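You operate a simulated robot arm through the tools that you are given. There is no shell and no other tool.

The job below is to be done with a simulated robot arm. You get a single attempt, and the scene is never put back.

Task
Weigh the white tray, then dry it in the oven at 105C.
Fine: zero the empty blue scale first; the tray goes in alone; close the drawer, and switch the oven off when it shows Done.

Only the result counts: the job must be done as asked and must still hold three seconds after the hand-in. Knocking over, shifting, dropping, spilling or breaking anything else fails it.

Robot
A 7-joint arm with a two-finger parallel gripper, fixed in place. Base frame: the origin is on the floor under the middle of its stand, x ahead of it, y to its left, z up. Lengths are in m, angles in rad, forces in N, time in s.
With the tool pointing down near the work surface it reaches from about 0.38 to 0.88 m from the base axis. Its first joint turns from -2.897 to 2.897 rad. Payload 3.43 kg.
The tool frame sits at the grasp point between the pads (the TCP): z along the fingers, y along the line on which they close. The tips reach 0.034 m beyond it. The gripper opens to 0.128 m. The fingers are 0.024 m wide and 0.012 m thick; the gripper's body (0.048 by 0.13 m) begins 0.096 m behind the TCP.
Orientation is that of the tool frame in the base frame, as a unit quaternion [x, y, z, w]. With the fingers straight down and closing along the base's y, the tool's x points along the base's -x, its y along +y and its z along -z.

Tools
- The arm moves only by the tool arm_command. Its argument "rows" is a list of rows, each a list of 7 numbers: the shift along the tool's x, y, z in mm, then the turn, a rotation vector about the tool's x, y, z in rad, then the finger opening in mm, from 0 to 128. In form: [[tx, ty, tz, ax, ay, az, claw], ...]. A call has 1 to 20 rows; each row is the pose to reach, as a shift and turn from the pose commanded when the call began, along the tool's axes at that moment. Rows are played at 5 a second. More than 0.05 m and 0.15 rad between two rows, or a gripper value outside its range, and nothing of the call is played. A pose out of reach is approached as far as the arm can. The call stops where the force on the tool passes 40 N (or 10 N more than at its start, if that is more) or the arm is blocked; 0.2 s more then pass. The fingers move at their own pace (about 0.153 m/s each) and stop on an object; they squeeze with about 32 N. The grip force told is the motor's: it shows also when the fingers shut on nothing. Time passes only in rows, and 0.2 s behind the last, so rows that repeat a pose let the fingers close. It gives the time, the measured TCP pose, the force on the tool (base axes), the opening and the grip force at its end, in the units of the frame above (readings bear some noise), with the torque about the TCP (base axes, N m) and any sound that the robot's microphone picked up.
- Cameras (640 x 400 px; columns grow to the right, rows downward): "scene" is fixed at [0.3991, 0.6497, 1.656]; the picture's right is [-1.00, -0.08, 0.00], its down [-0.04, 0.46, -0.89] and it looks along [0.07, -0.88, -0.46] (base axes); focal length 347 px, centre (320, 200). "wrist" rides on the gripper at [0.076, -0.011, -0.16] in the tool frame; the picture's right is [0.15, 0.99, 0.00], its down [-0.88, 0.13, -0.46] and it looks along [-0.45, 0.07, 0.89] (tool axes); focal length 234 px, centre (320, 200). There is no depth. A picture from a camera that has moved, and an enlarged one, comes with that camera's place and axes in the base frame and with its lens.
- get_image(camera): a new picture of that camera. The clock stands still meanwhile.
- close_up(camera, box): a new picture of the part [left, top, right, bottom] of that camera's present view, enlarged. The clock stands still meanwhile.
- finish_job(): hands the job in; it is judged then, once.

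Places have to be worked out from the pictures, the camera data and where the tool is seen. Open the gripper and draw the arm clear of the work before you hand the job in, unless the task says otherwise.

The tools are called after "Call:" by a JSON object that holds its "name" and its "arguments". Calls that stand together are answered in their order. arm_command: Moves the arm, as the interface text tells. Its arguments: {"type":"object","properties":{"rows":{"type":"array","items":{"type":"array","items":{"type":"number"}}}},"required":["rows"]} The other tools are called the same way: get_image (camera) takes a picture; close_up (camera, box) takes an enlarged picture of a part of a camera's view; finish_job () hands the job in.

At the start:

```text
clock: 0.0
tcp_pos: [0.323, -0.3438, 1.3763]
tcp_rot: [0.0, 1.0, 0.001, 0.0]
contact_force: [0.2, 0.0, 0.1]
torque: [-0.01, 0.02, 0.02]
gripper_width: 0.128
grip_force: 0.1
```

scene: 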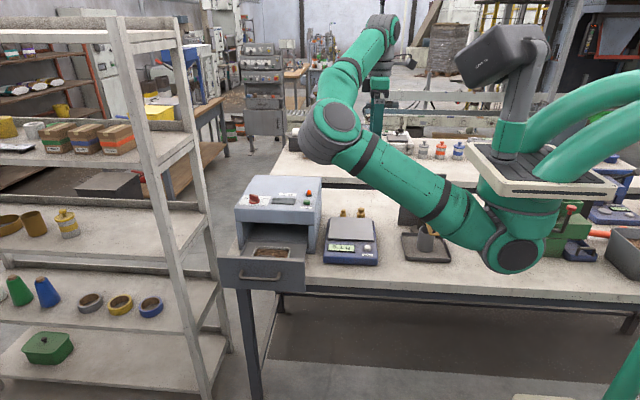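
wrist: 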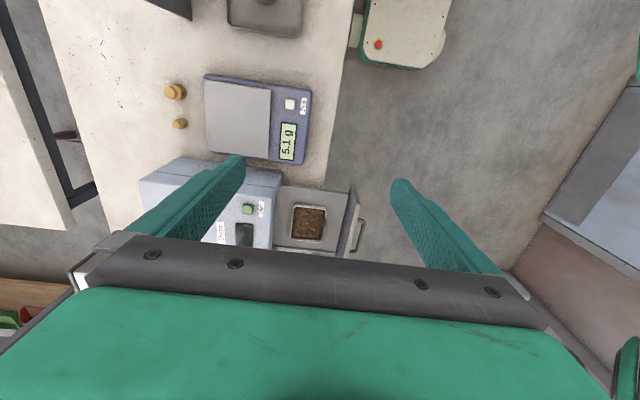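

I start by looking closely at the oven, scale and drawer, since there are several devices and small knobs to identify.

Call:
{"name": "close_up", "arguments": {"camera": "scene", "box": [210, 160, 410, 310]}}

Call:
{"name": "close_up", "arguments": {"camera": "wrist", "box": [130, 60, 390, 260]}}

Call:
{"name": "close_up", "arguments": {"camera": "scene", "box": [380, 120, 640, 310]}}

```text
2.67 times, centred on (310, 235) of scene
camera zoom: at [0.3991, 0.6497, 1.656], right [-1.0, -0.08, 0.0], down [-0.04, 0.46, -0.89], along [0.07, -0.88, -0.46], focal length 925 px, centre (347, 107)
```

zoom: 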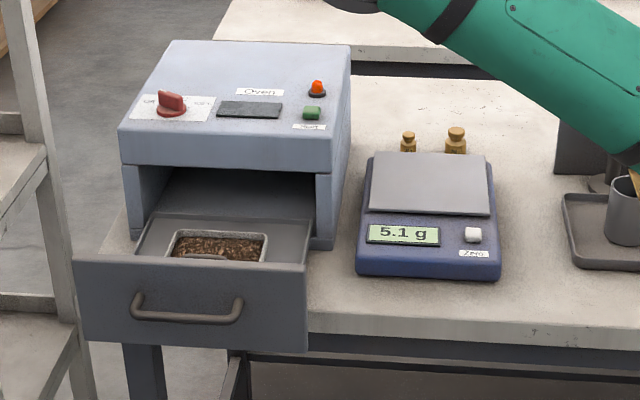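

```text
2.00 times, centred on (260, 160) of wrist
camera zoom: at [0.247, -0.3542, 1.5353], right [-0.15, 0.99, 0.0], down [0.88, 0.13, 0.46], along [0.45, 0.07, -0.89], focal length 468 px, centre (440, 280)
```

zoom: 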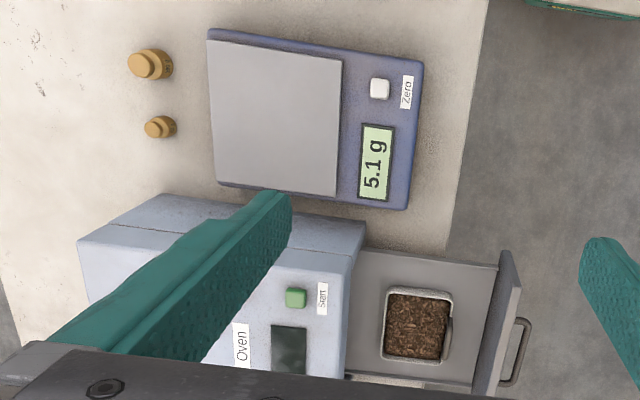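

```text
2.11 times, centred on (510, 215) of scene
camera zoom: at [0.3991, 0.6497, 1.656], right [-1.0, -0.08, 0.0], down [-0.04, 0.46, -0.89], along [0.07, -0.88, -0.46], focal length 731 px, centre (-80, 168)
```

zoom: 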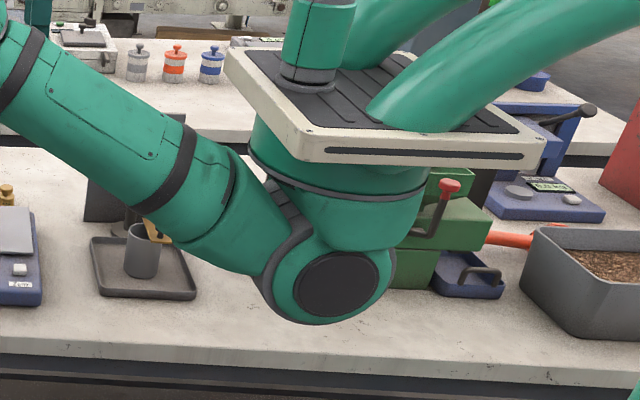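

The near scale reads 5.1 g with an empty pan, and a tray of soil sits in the open drawer. I need to know whether the white tray is that one or is hidden elsewhere, so I check the other areas.

Call:
{"name": "close_up", "arguments": {"camera": "scene", "box": [230, 220, 310, 290]}}

Call:
{"name": "close_up", "arguments": {"camera": "wrist", "box": [270, 180, 370, 260]}}

Call:
{"name": "close_up", "arguments": {"camera": "scene", "box": [540, 160, 640, 300]}}

Call:
{"name": "close_up", "arguments": {"camera": "wrist", "box": [200, 0, 640, 180]}}

Call:
{"name": "close_up", "arguments": {"camera": "scene", "box": [0, 100, 240, 400]}}

Call:
{"name": "close_up", "arguments": {"camera": "scene", "box": [230, 170, 330, 230]}}

```text
5.71 times, centred on (270, 255) of scene
camera zoom: at [0.3991, 0.6497, 1.656], right [-1.0, -0.08, 0.0], down [-0.04, 0.46, -0.89], along [0.07, -0.88, -0.46], focal length 1983 px, centre (606, -114)
```

zoom: 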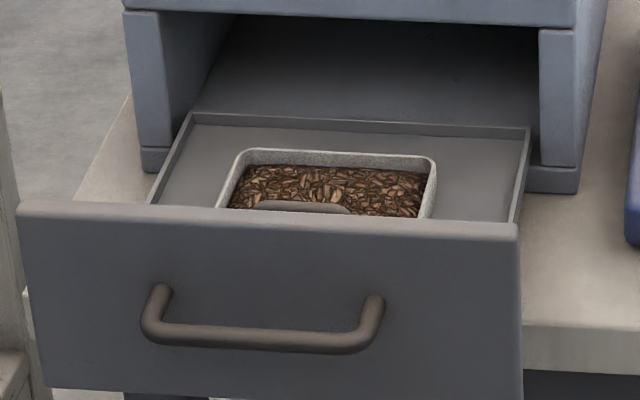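

```text
5.00 times, centred on (320, 220) of wrist
camera zoom: at [0.247, -0.3542, 1.5353], right [-0.15, 0.99, 0.0], down [0.88, 0.13, 0.46], along [0.45, 0.07, -0.89], focal length 1171 px, centre (320, 100)
```

zoom: 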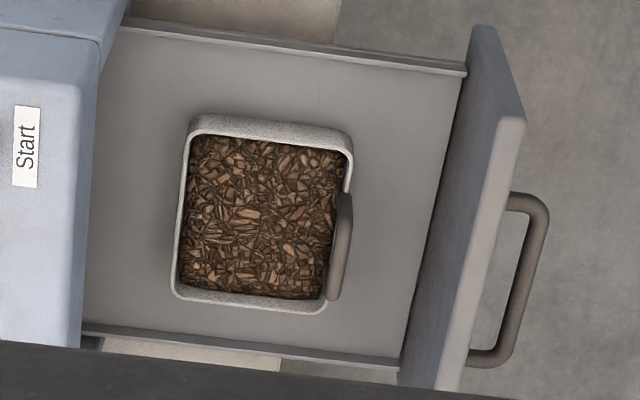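

```text
2.86 times, centred on (590, 230) of scene
camera zoom: at [0.3991, 0.6497, 1.656], right [-1.0, -0.08, 0.0], down [-0.04, 0.46, -0.89], along [0.07, -0.88, -0.46], focal length 992 px, centre (-451, 114)
```

zoom: 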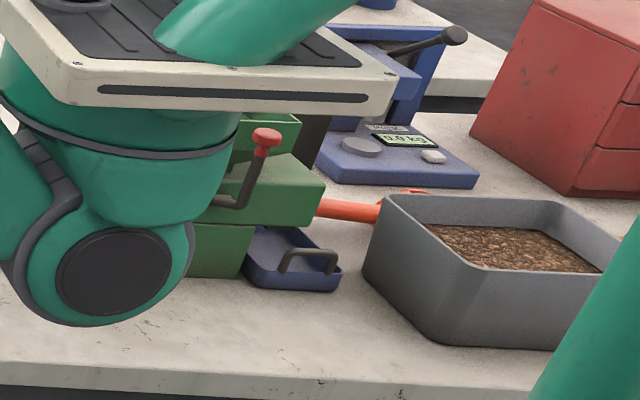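

```text
1.45 times, centred on (420, 90) of wrist
camera zoom: at [0.247, -0.3542, 1.5353], right [-0.15, 0.99, 0.0], down [0.88, 0.13, 0.46], along [0.45, 0.07, -0.89], focal length 341 px, centre (174, 360)
```

zoom: 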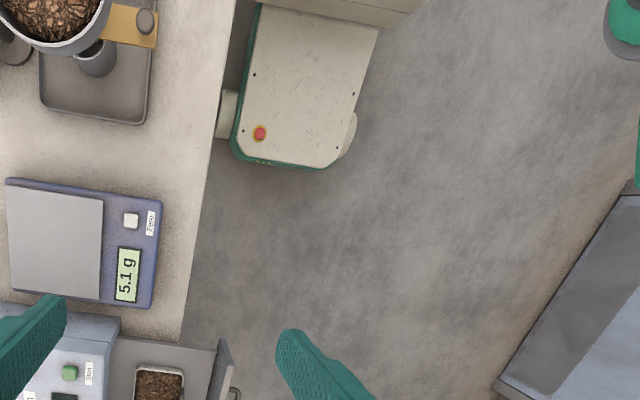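

```text
1.33 times, centred on (120, 250) of scene
camera zoom: at [0.3991, 0.6497, 1.656], right [-1.0, -0.08, 0.0], down [-0.04, 0.46, -0.89], along [0.07, -0.88, -0.46], focal length 463 px, centre (587, 133)
```

zoom: 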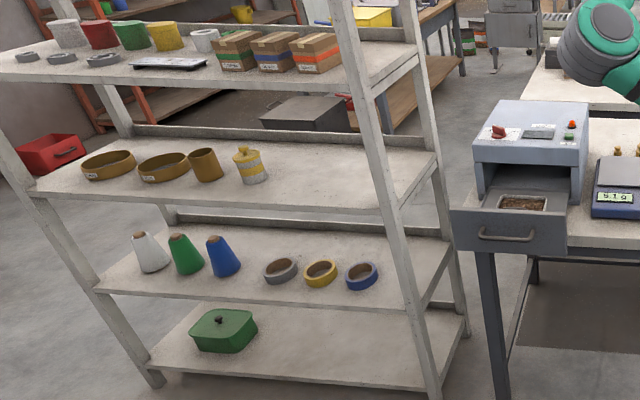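

```text
6.40 times, centred on (280, 200) of scene
camera zoom: at [0.3991, 0.6497, 1.656], right [-1.0, -0.08, 0.0], down [-0.04, 0.46, -0.89], along [0.07, -0.88, -0.46], focal length 2221 px, centre (576, 200)
```

zoom: 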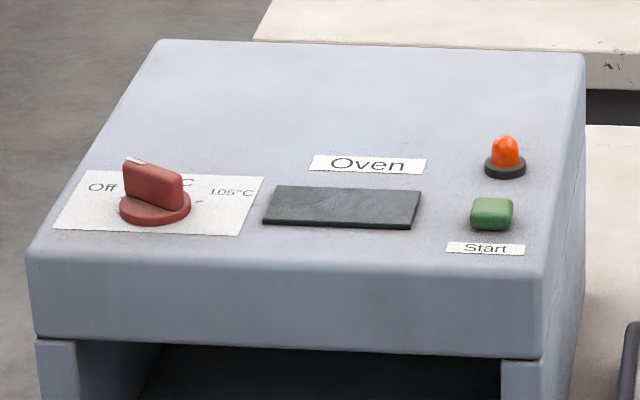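

The drawer tray looks pale with a handle, and there's a blue tray of the same type further along the bench. Part of the bench is hidden by the arm, so I'll move the hand high over the bench towards -x to see everything.

Call:
{"name": "arm_command", "arguments": {"rows": [[43, -13, 2, 0, 0, 0, 128], [86, -26, 4, 0, 0, 0, 128], [129, -39, 6, 0, 0, 0, 128], [172, -52, 8, 0, 0, 0, 128], [215, -65, 10, 0, 0, 0, 128], [258, -78, 12, 0, 0, 0, 128], [301, -91, 14, 0, 0, 0, 128], [344, -104, 16, 0, 0, 0, 128], [387, -117, 18, 0, 0, 0, 128], [430, -130, 20, 0, 0, 0, 128], [473, -143, 22, 0, 0, 0, 128], [516, -156, 24, 0, 0, 0, 128]]}}

```text
clock: 2.6
tcp_pos: [-0.1856, -0.5033, 1.3429]
tcp_rot: [-0.002, 1.0, 0.016, -0.01]
contact_force: [1.3, 0.4, 1.0]
torque: [-0.03, 0.06, -0.01]
gripper_width: 0.128
grip_force: 0.1
```

The hand has arrived near (-0.19, -0.50, 1.34). I take both views to find hidden objects.

Call:
{"name": "get_image", "arguments": {"camera": "scene"}}

Call:
{"name": "get_image", "arguments": {"camera": "wrist"}}

```text
taken
```

scene: 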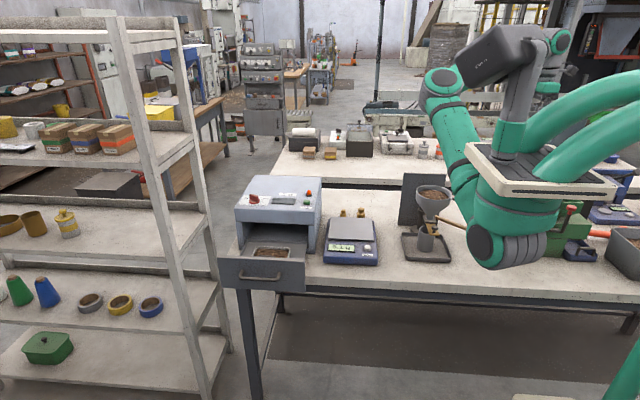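

```text
taken
camera wrist: at [-0.2585, -0.5199, 1.5029], right [-0.15, 0.99, 0.04], down [0.89, 0.12, 0.44], along [0.43, 0.1, -0.9], focal length 234 px, centre (320, 200)
```

wrist: 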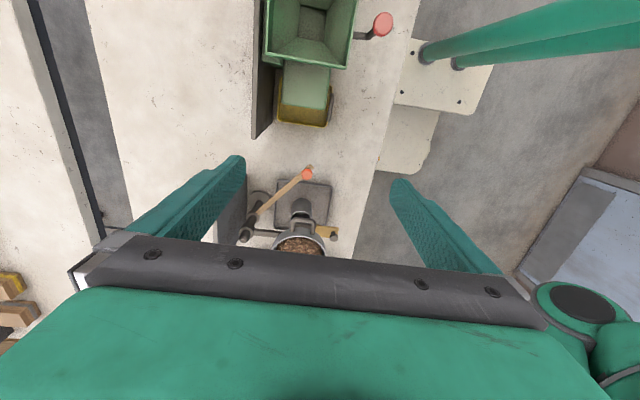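

The hidden area shows a grey hopper stand and a green hopper with a yellow cup below. I look closer and keep moving towards -x to check for any other white tray.

Call:
{"name": "close_up", "arguments": {"camera": "scene", "box": [390, 160, 560, 280]}}

Call:
{"name": "close_up", "arguments": {"camera": "wrist", "box": [220, 0, 420, 260]}}

Call:
{"name": "arm_command", "arguments": {"rows": [[45, 0, 0, 0, 0, 0, 128], [90, 0, 0, 0, 0, 0, 128], [135, 0, 0, 0, 0, 0, 128], [180, 0, 0, 0, 0, 0, 128], [225, 0, 0, 0, 0, 0, 128], [270, 0, 0, 0, 0, 0, 128], [300, 0, 0, 0, 0, 0, 128]]}}

Call:
{"name": "get_image", "arguments": {"camera": "scene"}}

Call:
{"name": "get_image", "arguments": {"camera": "wrist"}}

```text
3.33 times, centred on (475, 220) of scene
camera zoom: at [0.3991, 0.6497, 1.656], right [-1.0, -0.08, 0.0], down [-0.04, 0.46, -0.89], along [0.07, -0.88, -0.46], focal length 1157 px, centre (-197, 133)
```

zoom: 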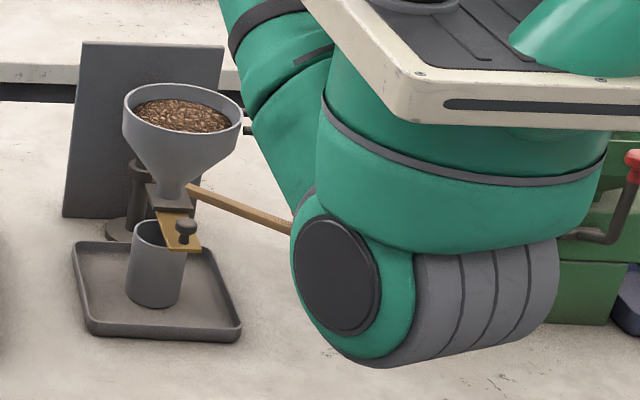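

```text
1.54 times, centred on (320, 130) of wrist
camera zoom: at [-0.2585, -0.5199, 1.5029], right [-0.15, 0.99, 0.04], down [0.89, 0.12, 0.44], along [0.43, 0.1, -0.9], focal length 360 px, centre (320, 308)
```

zoom: 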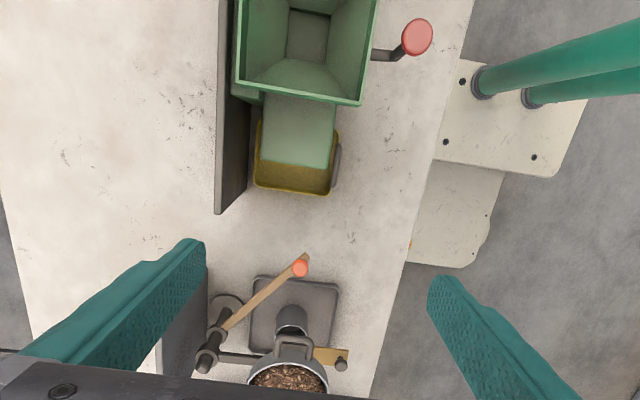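

```text
clock: 4.2
tcp_pos: [-0.4892, -0.4946, 1.352]
tcp_rot: [0.0, 1.0, -0.001, 0.0]
contact_force: [-0.1, 0.1, -0.3]
torque: [0.03, 0.05, 0.0]
gripper_width: 0.128
grip_force: 0.0
out of reach, approached as far as the arm can: row 7
```

```text
taken
```

scene: 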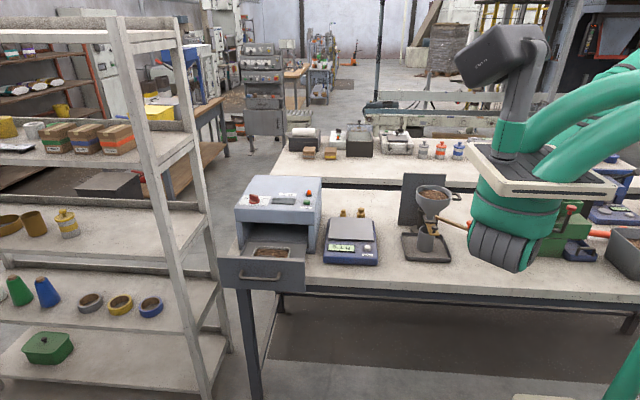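

```text
taken
camera wrist: at [-0.5659, -0.5051, 1.5111], right [-0.15, 0.99, 0.0], down [0.88, 0.13, 0.46], along [0.45, 0.07, -0.89], focal length 234 px, centre (320, 200)
```

wrist: 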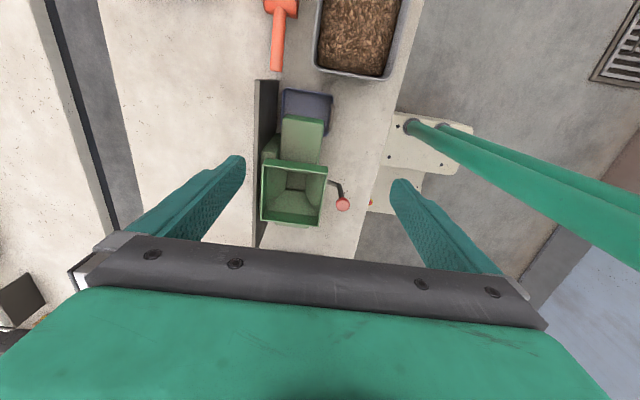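

Bench trays: yellow and blue under the green splitter, and the pale one in the oven drawer. I check the shelf top for other white trays, then return the hand to above the drawer.

Call:
{"name": "close_up", "arguments": {"camera": "scene", "box": [0, 100, 140, 180]}}

Call:
{"name": "close_up", "arguments": {"camera": "scene", "box": [270, 110, 480, 240]}}

Call:
{"name": "arm_command", "arguments": {"rows": [[-45, 0, 0, 0, 0, 0, 128], [-90, 0, 0, 0, 0, 0, 128], [-135, 0, 0, 0, 0, 0, 128], [-180, 0, 0, 0, 0, 0, 128], [-225, 0, 0, 0, 0, 0, 128], [-270, 0, 0, 0, 0, 0, 128], [-315, 0, 0, 0, 0, 0, 128], [-360, 4, 0, 0, 0, 0, 128], [-405, 8, 0, 0, 0, 0, 128], [-450, 12, 0, 0, 0, 0, 128], [-495, 16, 0, 0, 0, 0, 100], [-540, 20, 0, 0, 0, 0, 60], [-585, 24, 0, 0, 0, 0, 30], [-630, 28, 0, 0, 0, 0, 0], [-670, 44, 10, 0, 0, 0, 0], [-710, 64, 20, 0, 0, 0, 0]]}}

Call:
{"name": "get_image", "arguments": {"camera": "wrist"}}

```text
4.57 times, centred on (70, 140) of scene
camera zoom: at [0.3991, 0.6497, 1.656], right [-1.0, -0.08, 0.0], down [-0.04, 0.46, -0.89], along [0.07, -0.88, -0.46], focal length 1586 px, centre (1463, 474)
```

zoom: 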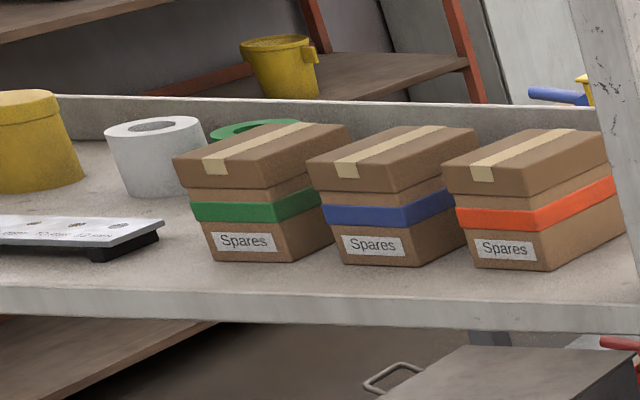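

```text
3.05 times, centred on (375, 175) of scene
camera zoom: at [0.3991, 0.6497, 1.656], right [-1.0, -0.08, 0.0], down [-0.04, 0.46, -0.89], along [0.07, -0.88, -0.46], focal length 1058 px, centre (152, 276)
```

zoom: 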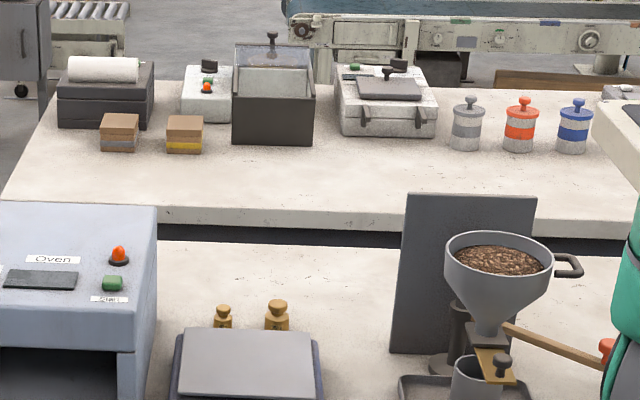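

```text
clock: 7.6
tcp_pos: [0.2197, -0.4295, 1.3284]
tcp_rot: [0.001, 1.0, 0.0, 0.0]
contact_force: [-0.4, -0.4, -0.2]
torque: [0.05, -0.02, -0.03]
gripper_width: 0.0
grip_force: 32.2
```

```text
taken
camera wrist: at [0.1424, -0.4409, 1.4879], right [-0.15, 0.99, 0.0], down [0.88, 0.13, 0.46], along [0.45, 0.07, -0.89], focal length 234 px, centre (320, 200)
```

wrist: 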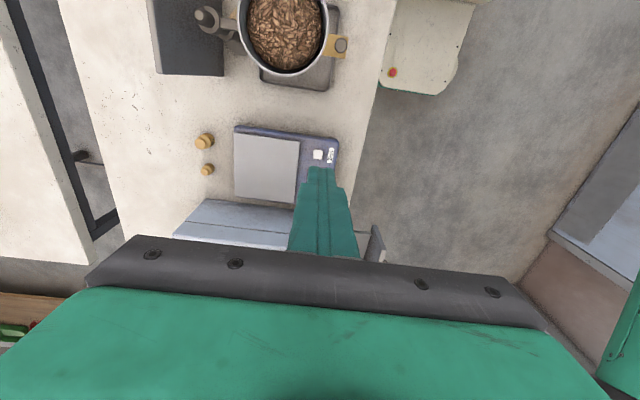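

No other white tray is visible; the pale one in the drawer is the white tray. Estimates: zero button about (0.308, -0.418, 0.905), Start about (0.538, -0.480, 1.055), dial about (0.735, -0.474, 1.06), tray about (0.643, -0.331, 0.925). Next I fly over the oven with open fingers for a closer look.

Call:
{"name": "arm_command", "arguments": {"rows": [[-40, -6, 8, 0, 0, 0, 128], [-80, -12, 16, 0, 0, 0, 128], [-120, -18, 24, 0, 0, 0, 128], [-160, -24, 32, 0, 0, 0, 128], [-200, -30, 40, 0, 0, 0, 128], [-240, -36, 48, 0, 0, 0, 128], [-280, -42, 56, 0, 0, 0, 128], [-320, -48, 64, 0, 0, 0, 128]]}}

Call:
{"name": "get_image", "arguments": {"camera": "wrist"}}

Call:
{"name": "get_image", "arguments": {"camera": "scene"}}

```text
clock: 9.4
tcp_pos: [0.5433, -0.4798, 1.2648]
tcp_rot: [0.001, 1.0, 0.0, 0.0]
contact_force: [0.0, -0.4, 0.0]
torque: [0.02, -0.05, 0.0]
gripper_width: 0.1282
grip_force: 0.0
```

```text
taken
camera wrist: at [0.4665, -0.4905, 1.4246], right [-0.15, 0.99, 0.0], down [0.88, 0.13, 0.46], along [0.45, 0.07, -0.89], focal length 234 px, centre (320, 200)
```

wrist: 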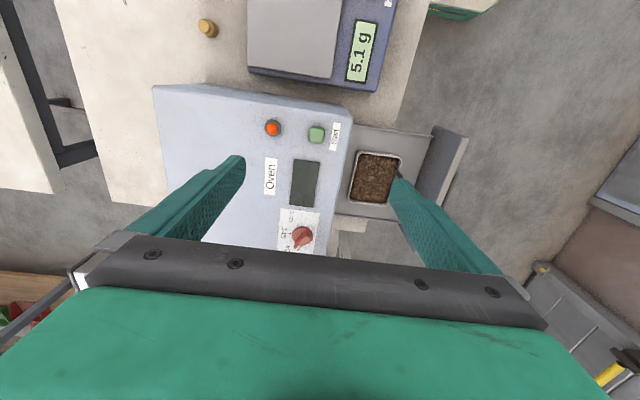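

```text
taken
```

scene: 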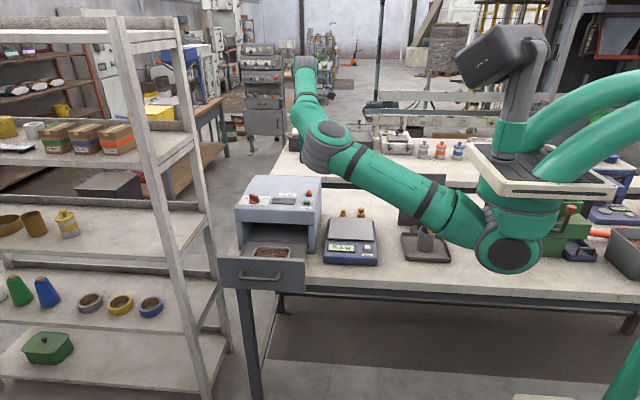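

Clear view of the oven top. I zoom into the dial, display and drawer.

Call:
{"name": "close_up", "arguments": {"camera": "wrist", "box": [250, 110, 350, 260]}}

Call:
{"name": "close_up", "arguments": {"camera": "wrist", "box": [330, 120, 470, 220]}}

Call:
{"name": "close_up", "arguments": {"camera": "wrist", "box": [270, 200, 330, 255]}}

Call:
{"name": "close_up", "arguments": {"camera": "scene", "box": [230, 180, 280, 215]}}

```text
2.67 times, centred on (300, 185) of wrist
camera zoom: at [0.4665, -0.4905, 1.4246], right [-0.15, 0.99, 0.0], down [0.88, 0.13, 0.46], along [0.45, 0.07, -0.89], focal length 624 px, centre (373, 240)
```

zoom: 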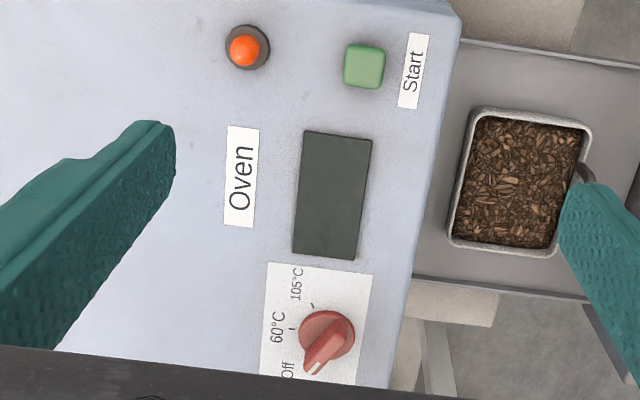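

```text
4.00 times, centred on (400, 170) of wrist
camera zoom: at [0.4665, -0.4905, 1.4246], right [-0.15, 0.99, 0.0], down [0.88, 0.13, 0.46], along [0.45, 0.07, -0.89], focal length 937 px, centre (0, 320)
```

zoom: 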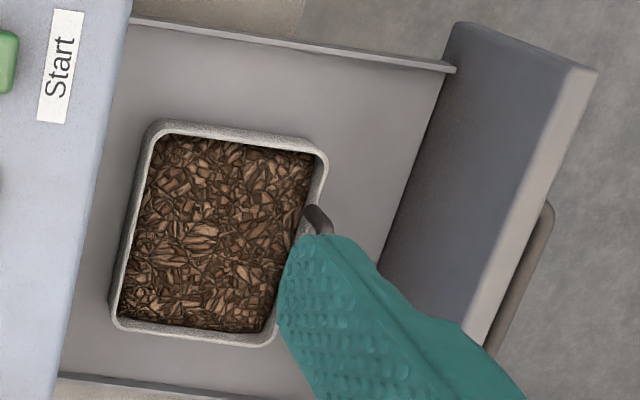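

```text
7.27 times, centred on (300, 228) of wrist
camera zoom: at [0.4665, -0.4905, 1.4246], right [-0.15, 0.99, 0.0], down [0.88, 0.13, 0.46], along [0.45, 0.07, -0.89], focal length 1703 px, centre (466, 0)
```

zoom: 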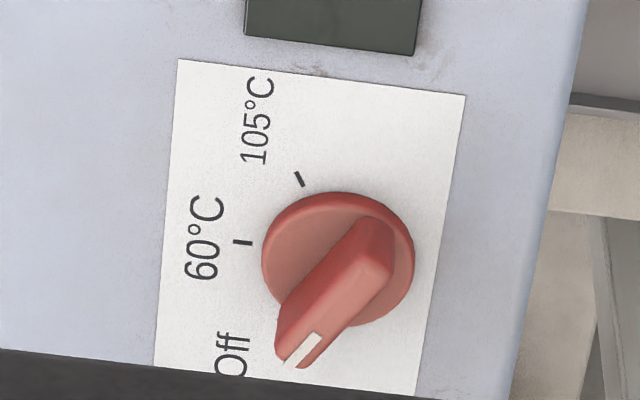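

```text
11.43 times, centred on (255, 198) of scene
camera zoom: at [0.3991, 0.6497, 1.656], right [-1.0, -0.08, 0.0], down [-0.04, 0.46, -0.89], along [0.07, -0.88, -0.46], focal length 3966 px, centre (1063, 229)
```

zoom: 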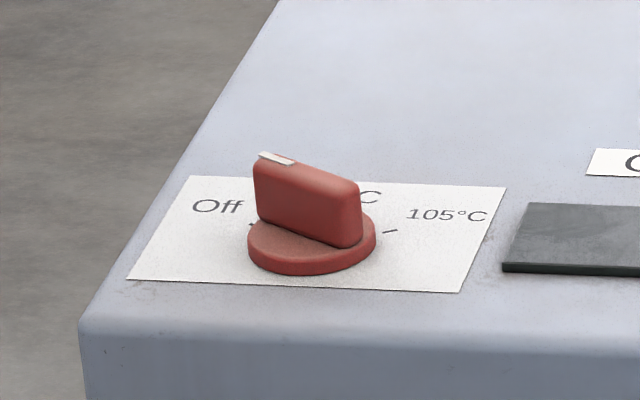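

The dial points to Off (60°C and 105°C follow clockwise by roughly 60° steps), and the display is blank. First comes the zero button: I close the fingers and move above it at (0.308, -0.419).

Call:
{"name": "arm_command", "arguments": {"rows": [[39, 10, 0, 0, 0, 0, 60], [78, 20, 0, 0, 0, 0, 0], [117, 30, 0, 0, 0, 0, 0], [156, 40, 0, 0, 0, 0, 0], [195, 50, 0, 0, 0, 0, 0], [234, 60, 0, 0, 0, 0, 0], [234, 60, 40, 0, 0, 0, 0], [234, 60, 80, 0, 0, 0, 0], [234, 60, 120, 0, 0, 0, 0], [234, 60, 160, 0, 0, 0, 0], [234, 60, 200, 0, 0, 0, 0], [234, 60, 220, 0, 0, 0, 0], [234, 60, 220, 0, 0, 0, 0], [234, 60, 220, 0, 0, 0, 0]]}}

Call:
{"name": "get_image", "arguments": {"camera": "wrist"}}

Call:
{"name": "get_image", "arguments": {"camera": "scene"}}

```text
clock: 12.4
tcp_pos: [0.3068, -0.4176, 1.0445]
tcp_rot: [0.0, 1.0, 0.0, 0.0]
contact_force: [0.2, 0.9, 0.0]
torque: [0.03, 0.02, -0.02]
gripper_width: 0.0
grip_force: 32.0
```

```text
taken
camera wrist: at [0.2298, -0.4277, 1.2031], right [-0.15, 0.99, 0.0], down [0.88, 0.13, 0.46], along [0.45, 0.07, -0.89], focal length 234 px, centre (320, 200)
```

wrist: 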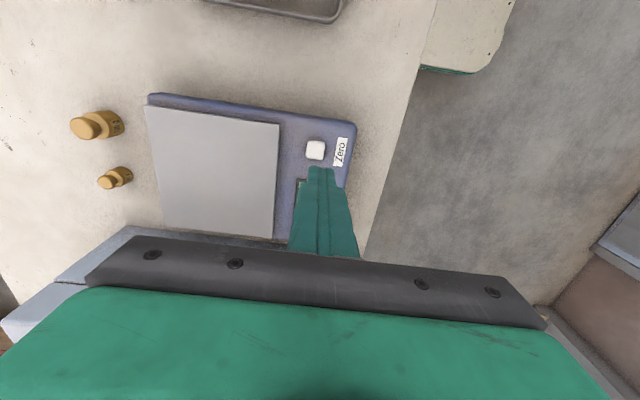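

```text
taken
```

scene: 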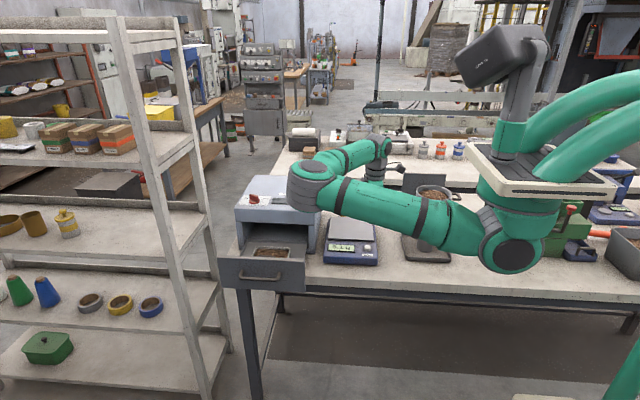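

The button appears at about (0.309, -0.421); tips are now at z≈1.01. I correct sideways and descend to a few mm above the button.

Call:
{"name": "arm_command", "arguments": {"rows": [[-2, -3, 30, 0, 0, 0, 0], [-2, -3, 60, 0, 0, 0, 0], [-2, -3, 85, 0, 0, 0, 0], [-2, -3, 95, 0, 0, 0, 0], [-2, -3, 97, 0, 0, 0, 0], [-2, -3, 97, 0, 0, 0, 0]]}}

Call:
{"name": "get_image", "arguments": {"camera": "wrist"}}

Call:
{"name": "get_image", "arguments": {"camera": "scene"}}

```text
clock: 13.8
tcp_pos: [0.308, -0.4196, 0.9505]
tcp_rot: [0.0, 1.0, -0.001, 0.001]
contact_force: [0.0, 0.3, -0.1]
torque: [-0.04, 0.0, 0.0]
gripper_width: 0.0001
grip_force: 31.9
```

```text
taken
camera wrist: at [0.2319, -0.4296, 1.1091], right [-0.15, 0.99, 0.0], down [0.88, 0.13, 0.46], along [0.45, 0.07, -0.89], focal length 234 px, centre (320, 200)
```

wrist: 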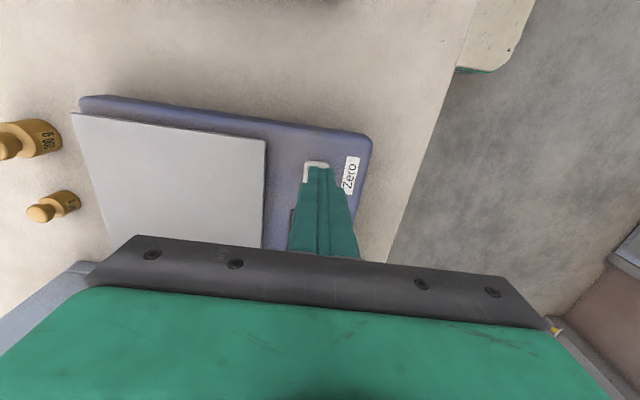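

```text
taken
```

scene: 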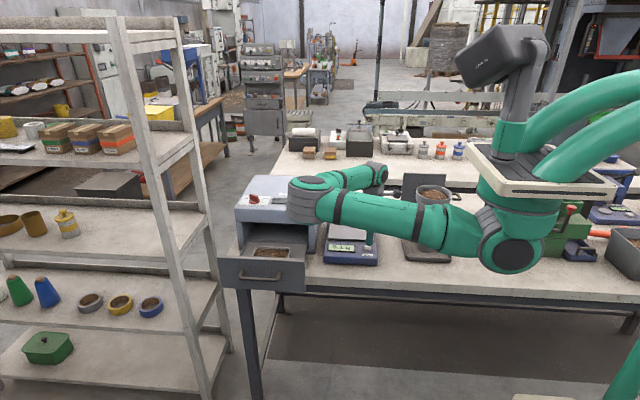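

The finger tips hover just over the white button (tips at z≈0.917). I ease down in small steps watching the force.

Call:
{"name": "close_up", "arguments": {"camera": "scene", "box": [310, 210, 410, 275]}}

Call:
{"name": "arm_command", "arguments": {"rows": [[0, -1, 3, 0, 0, 0, 0], [0, -1, 6, 0, 0, 0, 0], [0, -1, 9, 0, 0, 0, 0]]}}

Call:
{"name": "close_up", "arguments": {"camera": "scene", "box": [310, 210, 410, 275]}}

```text
6.15 times, centred on (360, 242) of scene
camera zoom: at [0.3991, 0.6497, 1.656], right [-1.0, -0.08, 0.0], down [-0.04, 0.46, -0.89], along [0.07, -0.88, -0.46], focal length 2136 px, centre (74, -62)
```

zoom: 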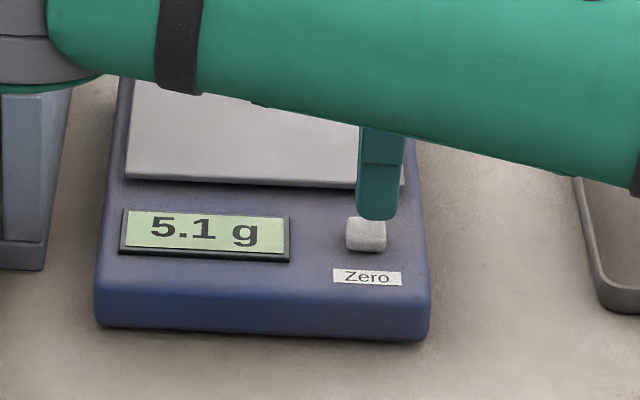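

```text
clock: 14.6
tcp_pos: [0.3089, -0.4211, 0.9413]
tcp_rot: [0.0, 1.0, 0.0, 0.001]
contact_force: [-0.6, -0.5, -0.1]
torque: [-0.02, 0.02, 0.03]
gripper_width: 0.0
grip_force: 32.1
```

```text
6.15 times, centred on (360, 242) of scene
camera zoom: at [0.3991, 0.6497, 1.656], right [-1.0, -0.08, 0.0], down [-0.04, 0.46, -0.89], along [0.07, -0.88, -0.46], focal length 2136 px, centre (74, -62)
```

zoom: 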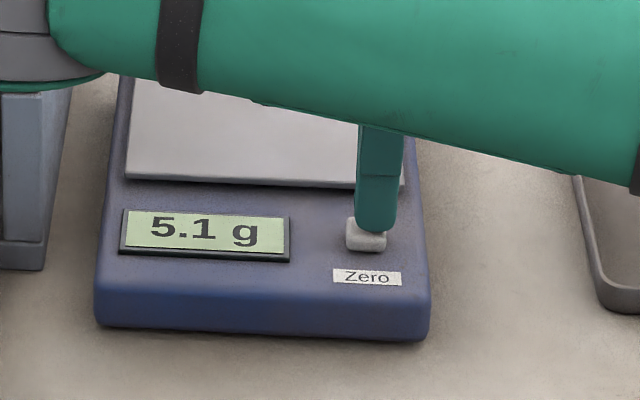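

No contact yet; the finger is over the button, slightly to its -x side. I shift +4 mm in x and keep lowering gently.

Call:
{"name": "arm_command", "arguments": {"rows": [[-4, 0, 0, 0, 0, 0, 0], [-4, 0, 2, 0, 0, 0, 0], [-4, 0, 4, 0, 0, 0, 0]]}}

Call:
{"name": "close_up", "arguments": {"camera": "scene", "box": [310, 210, 410, 275]}}

```text
clock: 15.4
tcp_pos: [0.3137, -0.4207, 0.9358]
tcp_rot: [0.0, 1.0, 0.0, 0.0]
contact_force: [-0.1, -0.4, 1.0]
torque: [-0.02, 0.01, 0.02]
gripper_width: 0.0
grip_force: 31.9
```

```text
6.15 times, centred on (360, 242) of scene
camera zoom: at [0.3991, 0.6497, 1.656], right [-1.0, -0.08, 0.0], down [-0.04, 0.46, -0.89], along [0.07, -0.88, -0.46], focal length 2136 px, centre (74, -62)
```

zoom: 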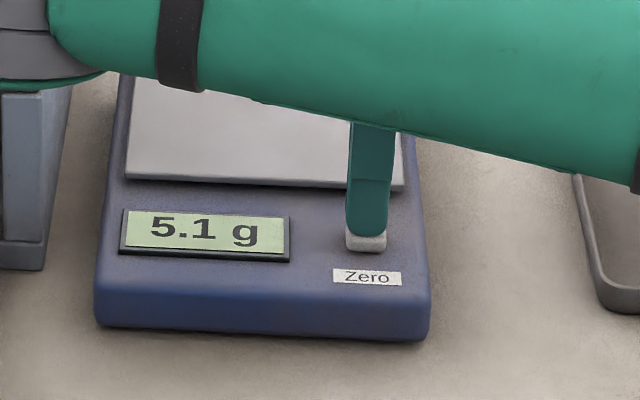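

Force in z now reads 1.0 N: about to touch the button. I go on in 1 mm steps.

Call:
{"name": "arm_command", "arguments": {"rows": [[0, 0, 1, 0, 0, 0, 0], [0, 0, 2, 0, 0, 0, 0]]}}

Call:
{"name": "close_up", "arguments": {"camera": "scene", "box": [310, 210, 410, 275]}}

```text
clock: 16.0
tcp_pos: [0.3123, -0.4217, 0.9345]
tcp_rot: [0.002, 1.0, 0.0, -0.001]
contact_force: [0.3, 0.9, 1.1]
torque: [-0.04, -0.01, 0.04]
gripper_width: 0.0001
grip_force: 31.5
```

```text
6.15 times, centred on (360, 242) of scene
camera zoom: at [0.3991, 0.6497, 1.656], right [-1.0, -0.08, 0.0], down [-0.04, 0.46, -0.89], along [0.07, -0.88, -0.46], focal length 2136 px, centre (74, -62)
```

zoom: 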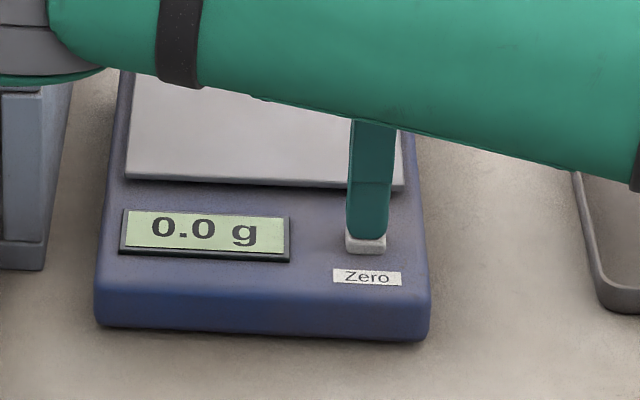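

The scale shows 0.0 g. I rise straight up, then travel towards the drawer with open fingers to inspect the tray's handle.

Call:
{"name": "arm_command", "arguments": {"rows": [[0, 0, -30, 0, 0, 0, 0], [0, 0, -70, 0, 0, 0, 0], [0, 0, -115, 0, 0, 0, 0], [0, 0, -160, 0, 0, 0, 0], [0, 0, -205, 0, 0, 0, 0], [0, 0, -250, 0, 0, 0, 0], [-40, 20, -260, 0, 0, 0, 60], [-80, 40, -260, 0, 0, 0, 128], [-120, 60, -260, 0, 0, 0, 128], [-160, 80, -260, 0, 0, 0, 128], [-200, 100, -260, 0, 0, 0, 128], [-230, 120, -260, 0, 0, 0, 128], [-230, 120, -260, 0, 0, 0, 128], [-230, 120, -260, 0, 0, 0, 128]]}}

Call:
{"name": "get_image", "arguments": {"camera": "wrist"}}

Call:
{"name": "get_image", "arguments": {"camera": "scene"}}

```text
clock: 19.0
tcp_pos: [0.5425, -0.3003, 1.1957]
tcp_rot: [-0.001, 1.0, 0.0, 0.0]
contact_force: [0.2, -0.7, 0.3]
torque: [0.01, 0.01, 0.02]
gripper_width: 0.1281
grip_force: 0.0
```

```text
taken
camera wrist: at [0.466, -0.3118, 1.3558], right [-0.15, 0.99, 0.0], down [0.88, 0.13, 0.46], along [0.45, 0.07, -0.89], focal length 234 px, centre (320, 200)
```

wrist: 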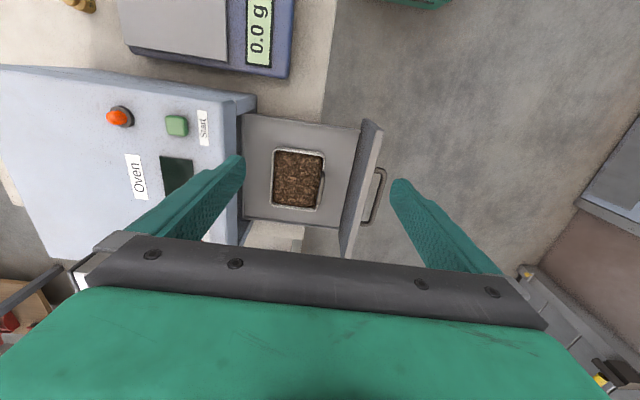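

```text
taken
```

scene: 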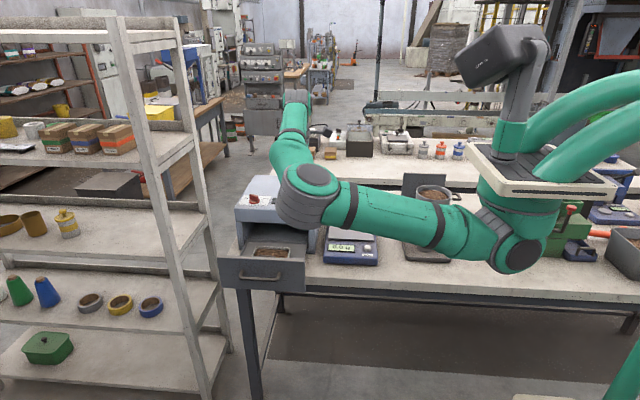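

Call:
{"name": "close_up", "arguments": {"camera": "wrist", "box": [230, 110, 400, 255]}}

Call:
{"name": "close_up", "arguments": {"camera": "wrist", "box": [260, 140, 340, 220]}}

Call:
{"name": "close_up", "arguments": {"camera": "scene", "box": [240, 235, 300, 275]}}

```text
2.76 times, centred on (315, 182) of wrist
camera zoom: at [0.466, -0.3118, 1.3558], right [-0.15, 0.99, 0.0], down [0.88, 0.13, 0.46], along [0.45, 0.07, -0.89], focal length 646 px, centre (334, 248)
```

zoom: 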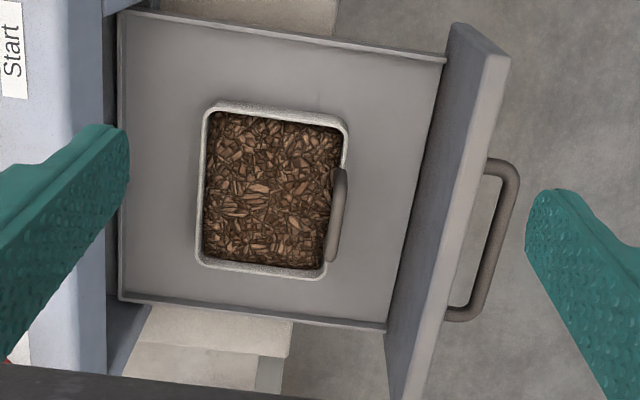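

```text
5.00 times, centred on (300, 180) of wrist
camera zoom: at [0.466, -0.3118, 1.3558], right [-0.15, 0.99, 0.0], down [0.88, 0.13, 0.46], along [0.45, 0.07, -0.89], focal length 1171 px, centre (420, 300)
```

zoom: 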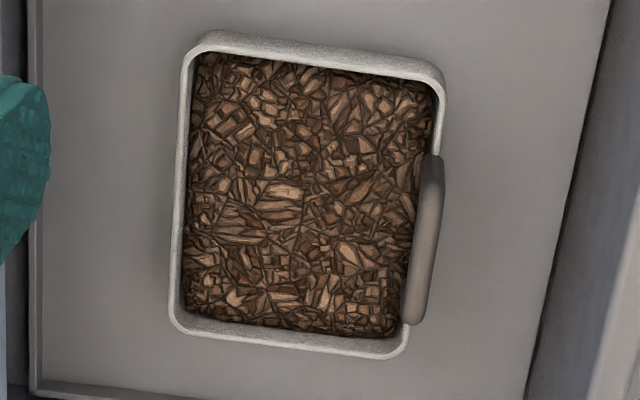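

```text
10.00 times, centred on (270, 255) of scene
camera zoom: at [0.3991, 0.6497, 1.656], right [-1.0, -0.08, 0.0], down [-0.04, 0.46, -0.89], along [0.07, -0.88, -0.46], focal length 3470 px, centre (820, -350)
```

zoom: 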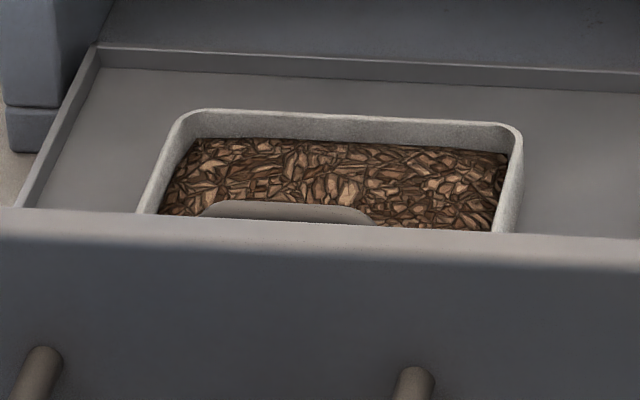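

The tray's handle is an arch above its +y wall, bar about y=-0.281, x 0.615–0.684, top z≈0.94. I move over it with a 50 mm opening and stop with tips above the panel level to verify alignment.

Call:
{"name": "arm_command", "arguments": {"rows": [[-40, 7, 0, 0, 0, 0, 50], [-80, 14, 20, 0, 0, 0, 50], [-110, 19, 50, 0, 0, 0, 50], [-110, 19, 90, 0, 0, 0, 50], [-110, 19, 130, 0, 0, 0, 50], [-110, 19, 170, 0, 0, 0, 50], [-110, 19, 170, 0, 0, 0, 50], [-110, 19, 170, 0, 0, 0, 50]]}}

Call:
{"name": "get_image", "arguments": {"camera": "wrist"}}

Call:
{"name": "close_up", "arguments": {"camera": "scene", "box": [210, 180, 330, 280]}}

```text
clock: 20.8
tcp_pos: [0.6514, -0.2811, 1.0229]
tcp_rot: [0.001, 1.0, 0.0, 0.001]
contact_force: [0.8, 0.3, -0.7]
torque: [0.01, 0.04, 0.0]
gripper_width: 0.0502
grip_force: 0.1
```

```text
taken
camera wrist: at [0.5753, -0.2914, 1.1825], right [-0.14, 0.99, 0.0], down [0.88, 0.13, 0.46], along [0.45, 0.07, -0.89], focal length 234 px, centre (320, 200)
```

wrist: 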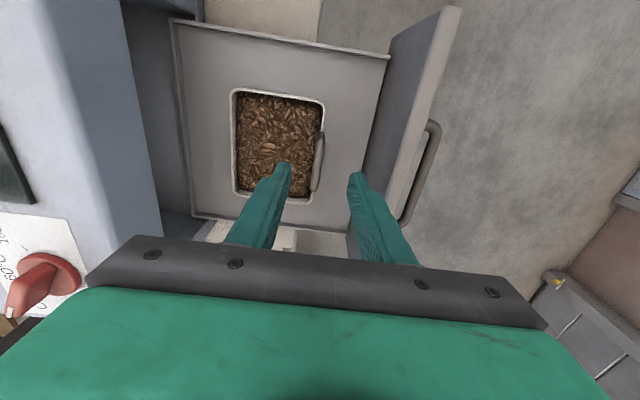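

```text
4.00 times, centred on (270, 230) of scene
camera zoom: at [0.3991, 0.6497, 1.656], right [-1.0, -0.08, 0.0], down [-0.04, 0.46, -0.89], along [0.07, -0.88, -0.46], focal length 1388 px, centre (520, 80)
```

zoom: 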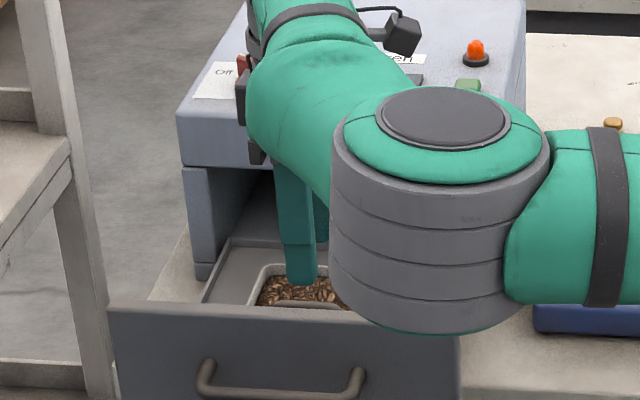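

The bar lies midway between the fingers at about (0.654, -0.281). I lower so the tips are just above the rim, then look again.

Call:
{"name": "arm_command", "arguments": {"rows": [[-2, 0, 20, 0, 0, 0, 50], [-2, 0, 40, 0, 0, 0, 50], [-2, 0, 55, 0, 0, 0, 50], [-2, 0, 62, 0, 0, 0, 50], [-2, 0, 62, 0, 0, 0, 50]]}}

Call:
{"name": "get_image", "arguments": {"camera": "wrist"}}

Call:
{"name": "close_up", "arguments": {"camera": "scene", "box": [230, 210, 310, 280]}}

Call:
{"name": "close_up", "arguments": {"camera": "wrist", "box": [250, 110, 370, 230]}}

```text
clock: 22.0
tcp_pos: [0.6521, -0.2836, 0.9629]
tcp_rot: [0.001, 1.0, 0.001, 0.0]
contact_force: [0.1, -0.4, 0.5]
torque: [0.02, -0.02, -0.04]
gripper_width: 0.0502
grip_force: 0.1
```

```text
taken
camera wrist: at [0.5765, -0.2935, 1.1222], right [-0.14, 0.99, 0.0], down [0.88, 0.13, 0.46], along [0.45, 0.07, -0.89], focal length 234 px, centre (320, 200)
```

wrist: 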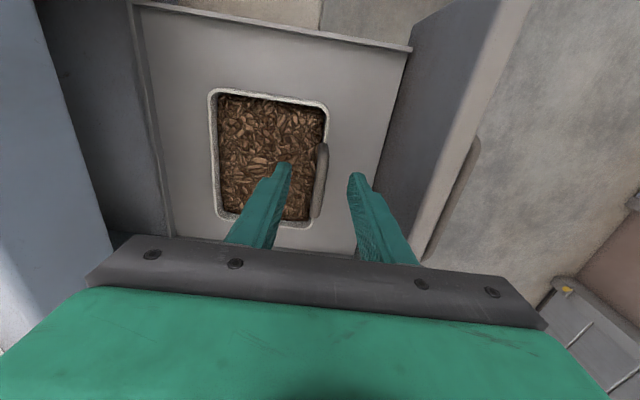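

```text
5.71 times, centred on (270, 245) of scene
camera zoom: at [0.3991, 0.6497, 1.656], right [-1.0, -0.08, 0.0], down [-0.04, 0.46, -0.89], along [0.07, -0.88, -0.46], focal length 1983 px, centre (606, -57)
```

zoom: 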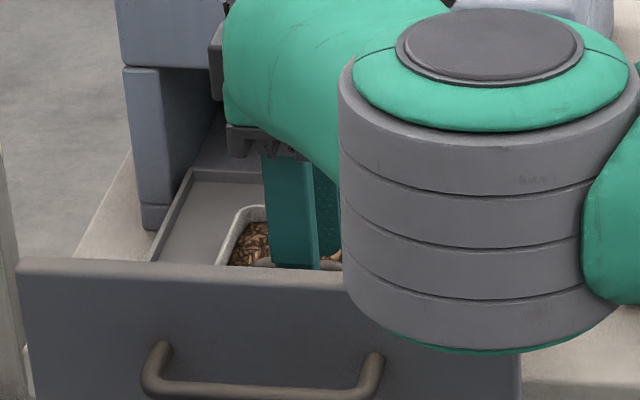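

```text
3.33 times, centred on (310, 170) of wrist
camera zoom: at [0.5765, -0.2935, 1.1222], right [-0.14, 0.99, 0.0], down [0.88, 0.13, 0.46], along [0.45, 0.07, -0.89], focal length 781 px, centre (353, 300)
```

zoom: 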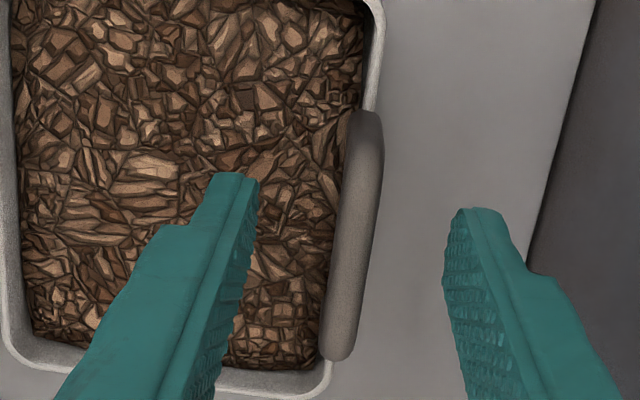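

The bar sits between the fingers, with tips at z≈0.929 and bar top around 0.945. I go 5 mm lower, then close on the handle.

Call:
{"name": "arm_command", "arguments": {"rows": [[-1, 1, 3, 0, 0, 0, 50], [-1, 1, 5, 0, 0, 0, 50], [-1, 1, 5, 0, 0, 0, 35], [-1, 1, 5, 0, 0, 0, 25], [-1, 1, 5, 0, 0, 0, 18], [-1, 1, 5, 0, 0, 0, 12], [-1, 1, 5, 0, 0, 0, 6], [-1, 1, 5, 0, 0, 0, 0], [-1, 1, 5, 0, 0, 0, 0], [-1, 1, 5, 0, 0, 0, 0]]}}

Call:
{"name": "get_image", "arguments": {"camera": "wrist"}}

Call:
{"name": "close_up", "arguments": {"camera": "wrist", "box": [250, 110, 370, 230]}}

```text
clock: 24.2
tcp_pos: [0.6537, -0.2804, 0.9589]
tcp_rot: [0.0, 1.0, 0.001, 0.0]
contact_force: [-0.9, 0.3, 1.8]
torque: [0.02, 0.04, -0.03]
gripper_width: 0.0095
grip_force: 32.0
```

```text
taken
camera wrist: at [0.5779, -0.292, 1.1168], right [-0.15, 0.99, 0.0], down [0.88, 0.13, 0.46], along [0.45, 0.07, -0.89], focal length 234 px, centre (320, 200)
```

wrist: 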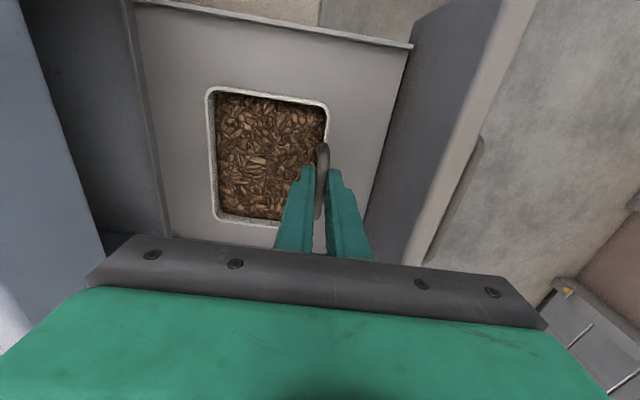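

```text
3.33 times, centred on (310, 170) of wrist
camera zoom: at [0.5779, -0.292, 1.1168], right [-0.15, 0.99, 0.0], down [0.88, 0.13, 0.46], along [0.45, 0.07, -0.89], focal length 781 px, centre (353, 300)
```

zoom: 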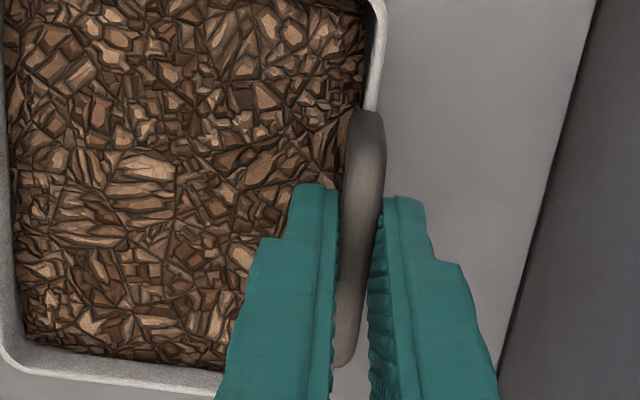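

The fingers hold the bar (opening 9.5 mm, 32 N). I lift slowly by 20 mm and check that the tray comes level.

Call:
{"name": "arm_command", "arguments": {"rows": [[0, 0, -4, 0, 0, 0, 0], [0, 0, -8, 0, 0, 0, 0], [0, 0, -12, 0, 0, 0, 0], [0, 0, -16, 0, 0, 0, 0], [0, 0, -20, 0, 0, 0, 0], [0, 0, -20, 0, 0, 0, 0]]}}

Call:
{"name": "get_image", "arguments": {"camera": "wrist"}}

Call:
{"name": "close_up", "arguments": {"camera": "scene", "box": [210, 200, 330, 290]}}

```text
clock: 25.6
tcp_pos: [0.6565, -0.2814, 0.9767]
tcp_rot: [0.001, 1.0, 0.0, 0.0]
contact_force: [-0.9, -0.4, -2.4]
torque: [0.11, 0.04, 0.0]
gripper_width: 0.009
grip_force: 32.0
```

```text
taken
camera wrist: at [0.5792, -0.2921, 1.1359], right [-0.15, 0.99, 0.0], down [0.88, 0.13, 0.46], along [0.45, 0.07, -0.89], focal length 234 px, centre (320, 200)
```

wrist: 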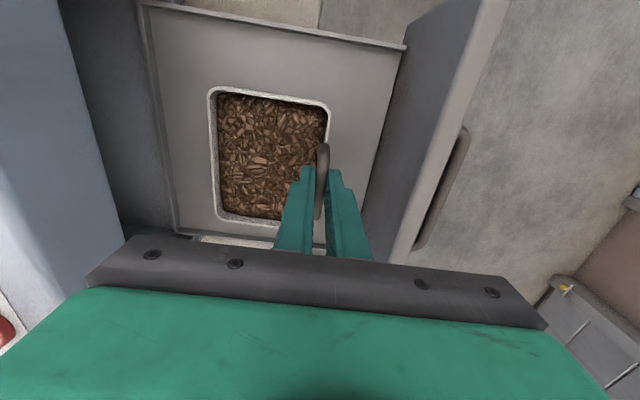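

```text
4.44 times, centred on (270, 245) of scene
camera zoom: at [0.3991, 0.6497, 1.656], right [-1.0, -0.08, 0.0], down [-0.04, 0.46, -0.89], along [0.07, -0.88, -0.46], focal length 1542 px, centre (542, 0)
```

zoom: 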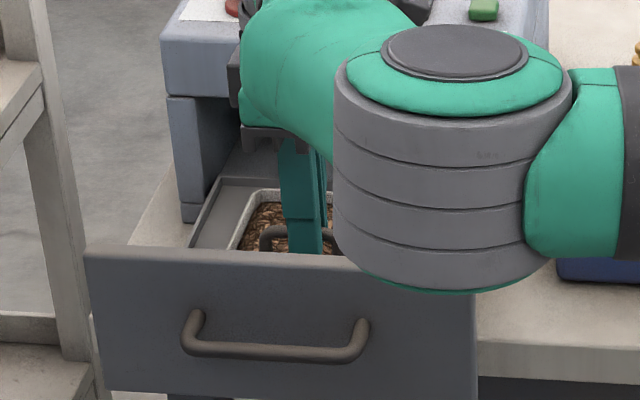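

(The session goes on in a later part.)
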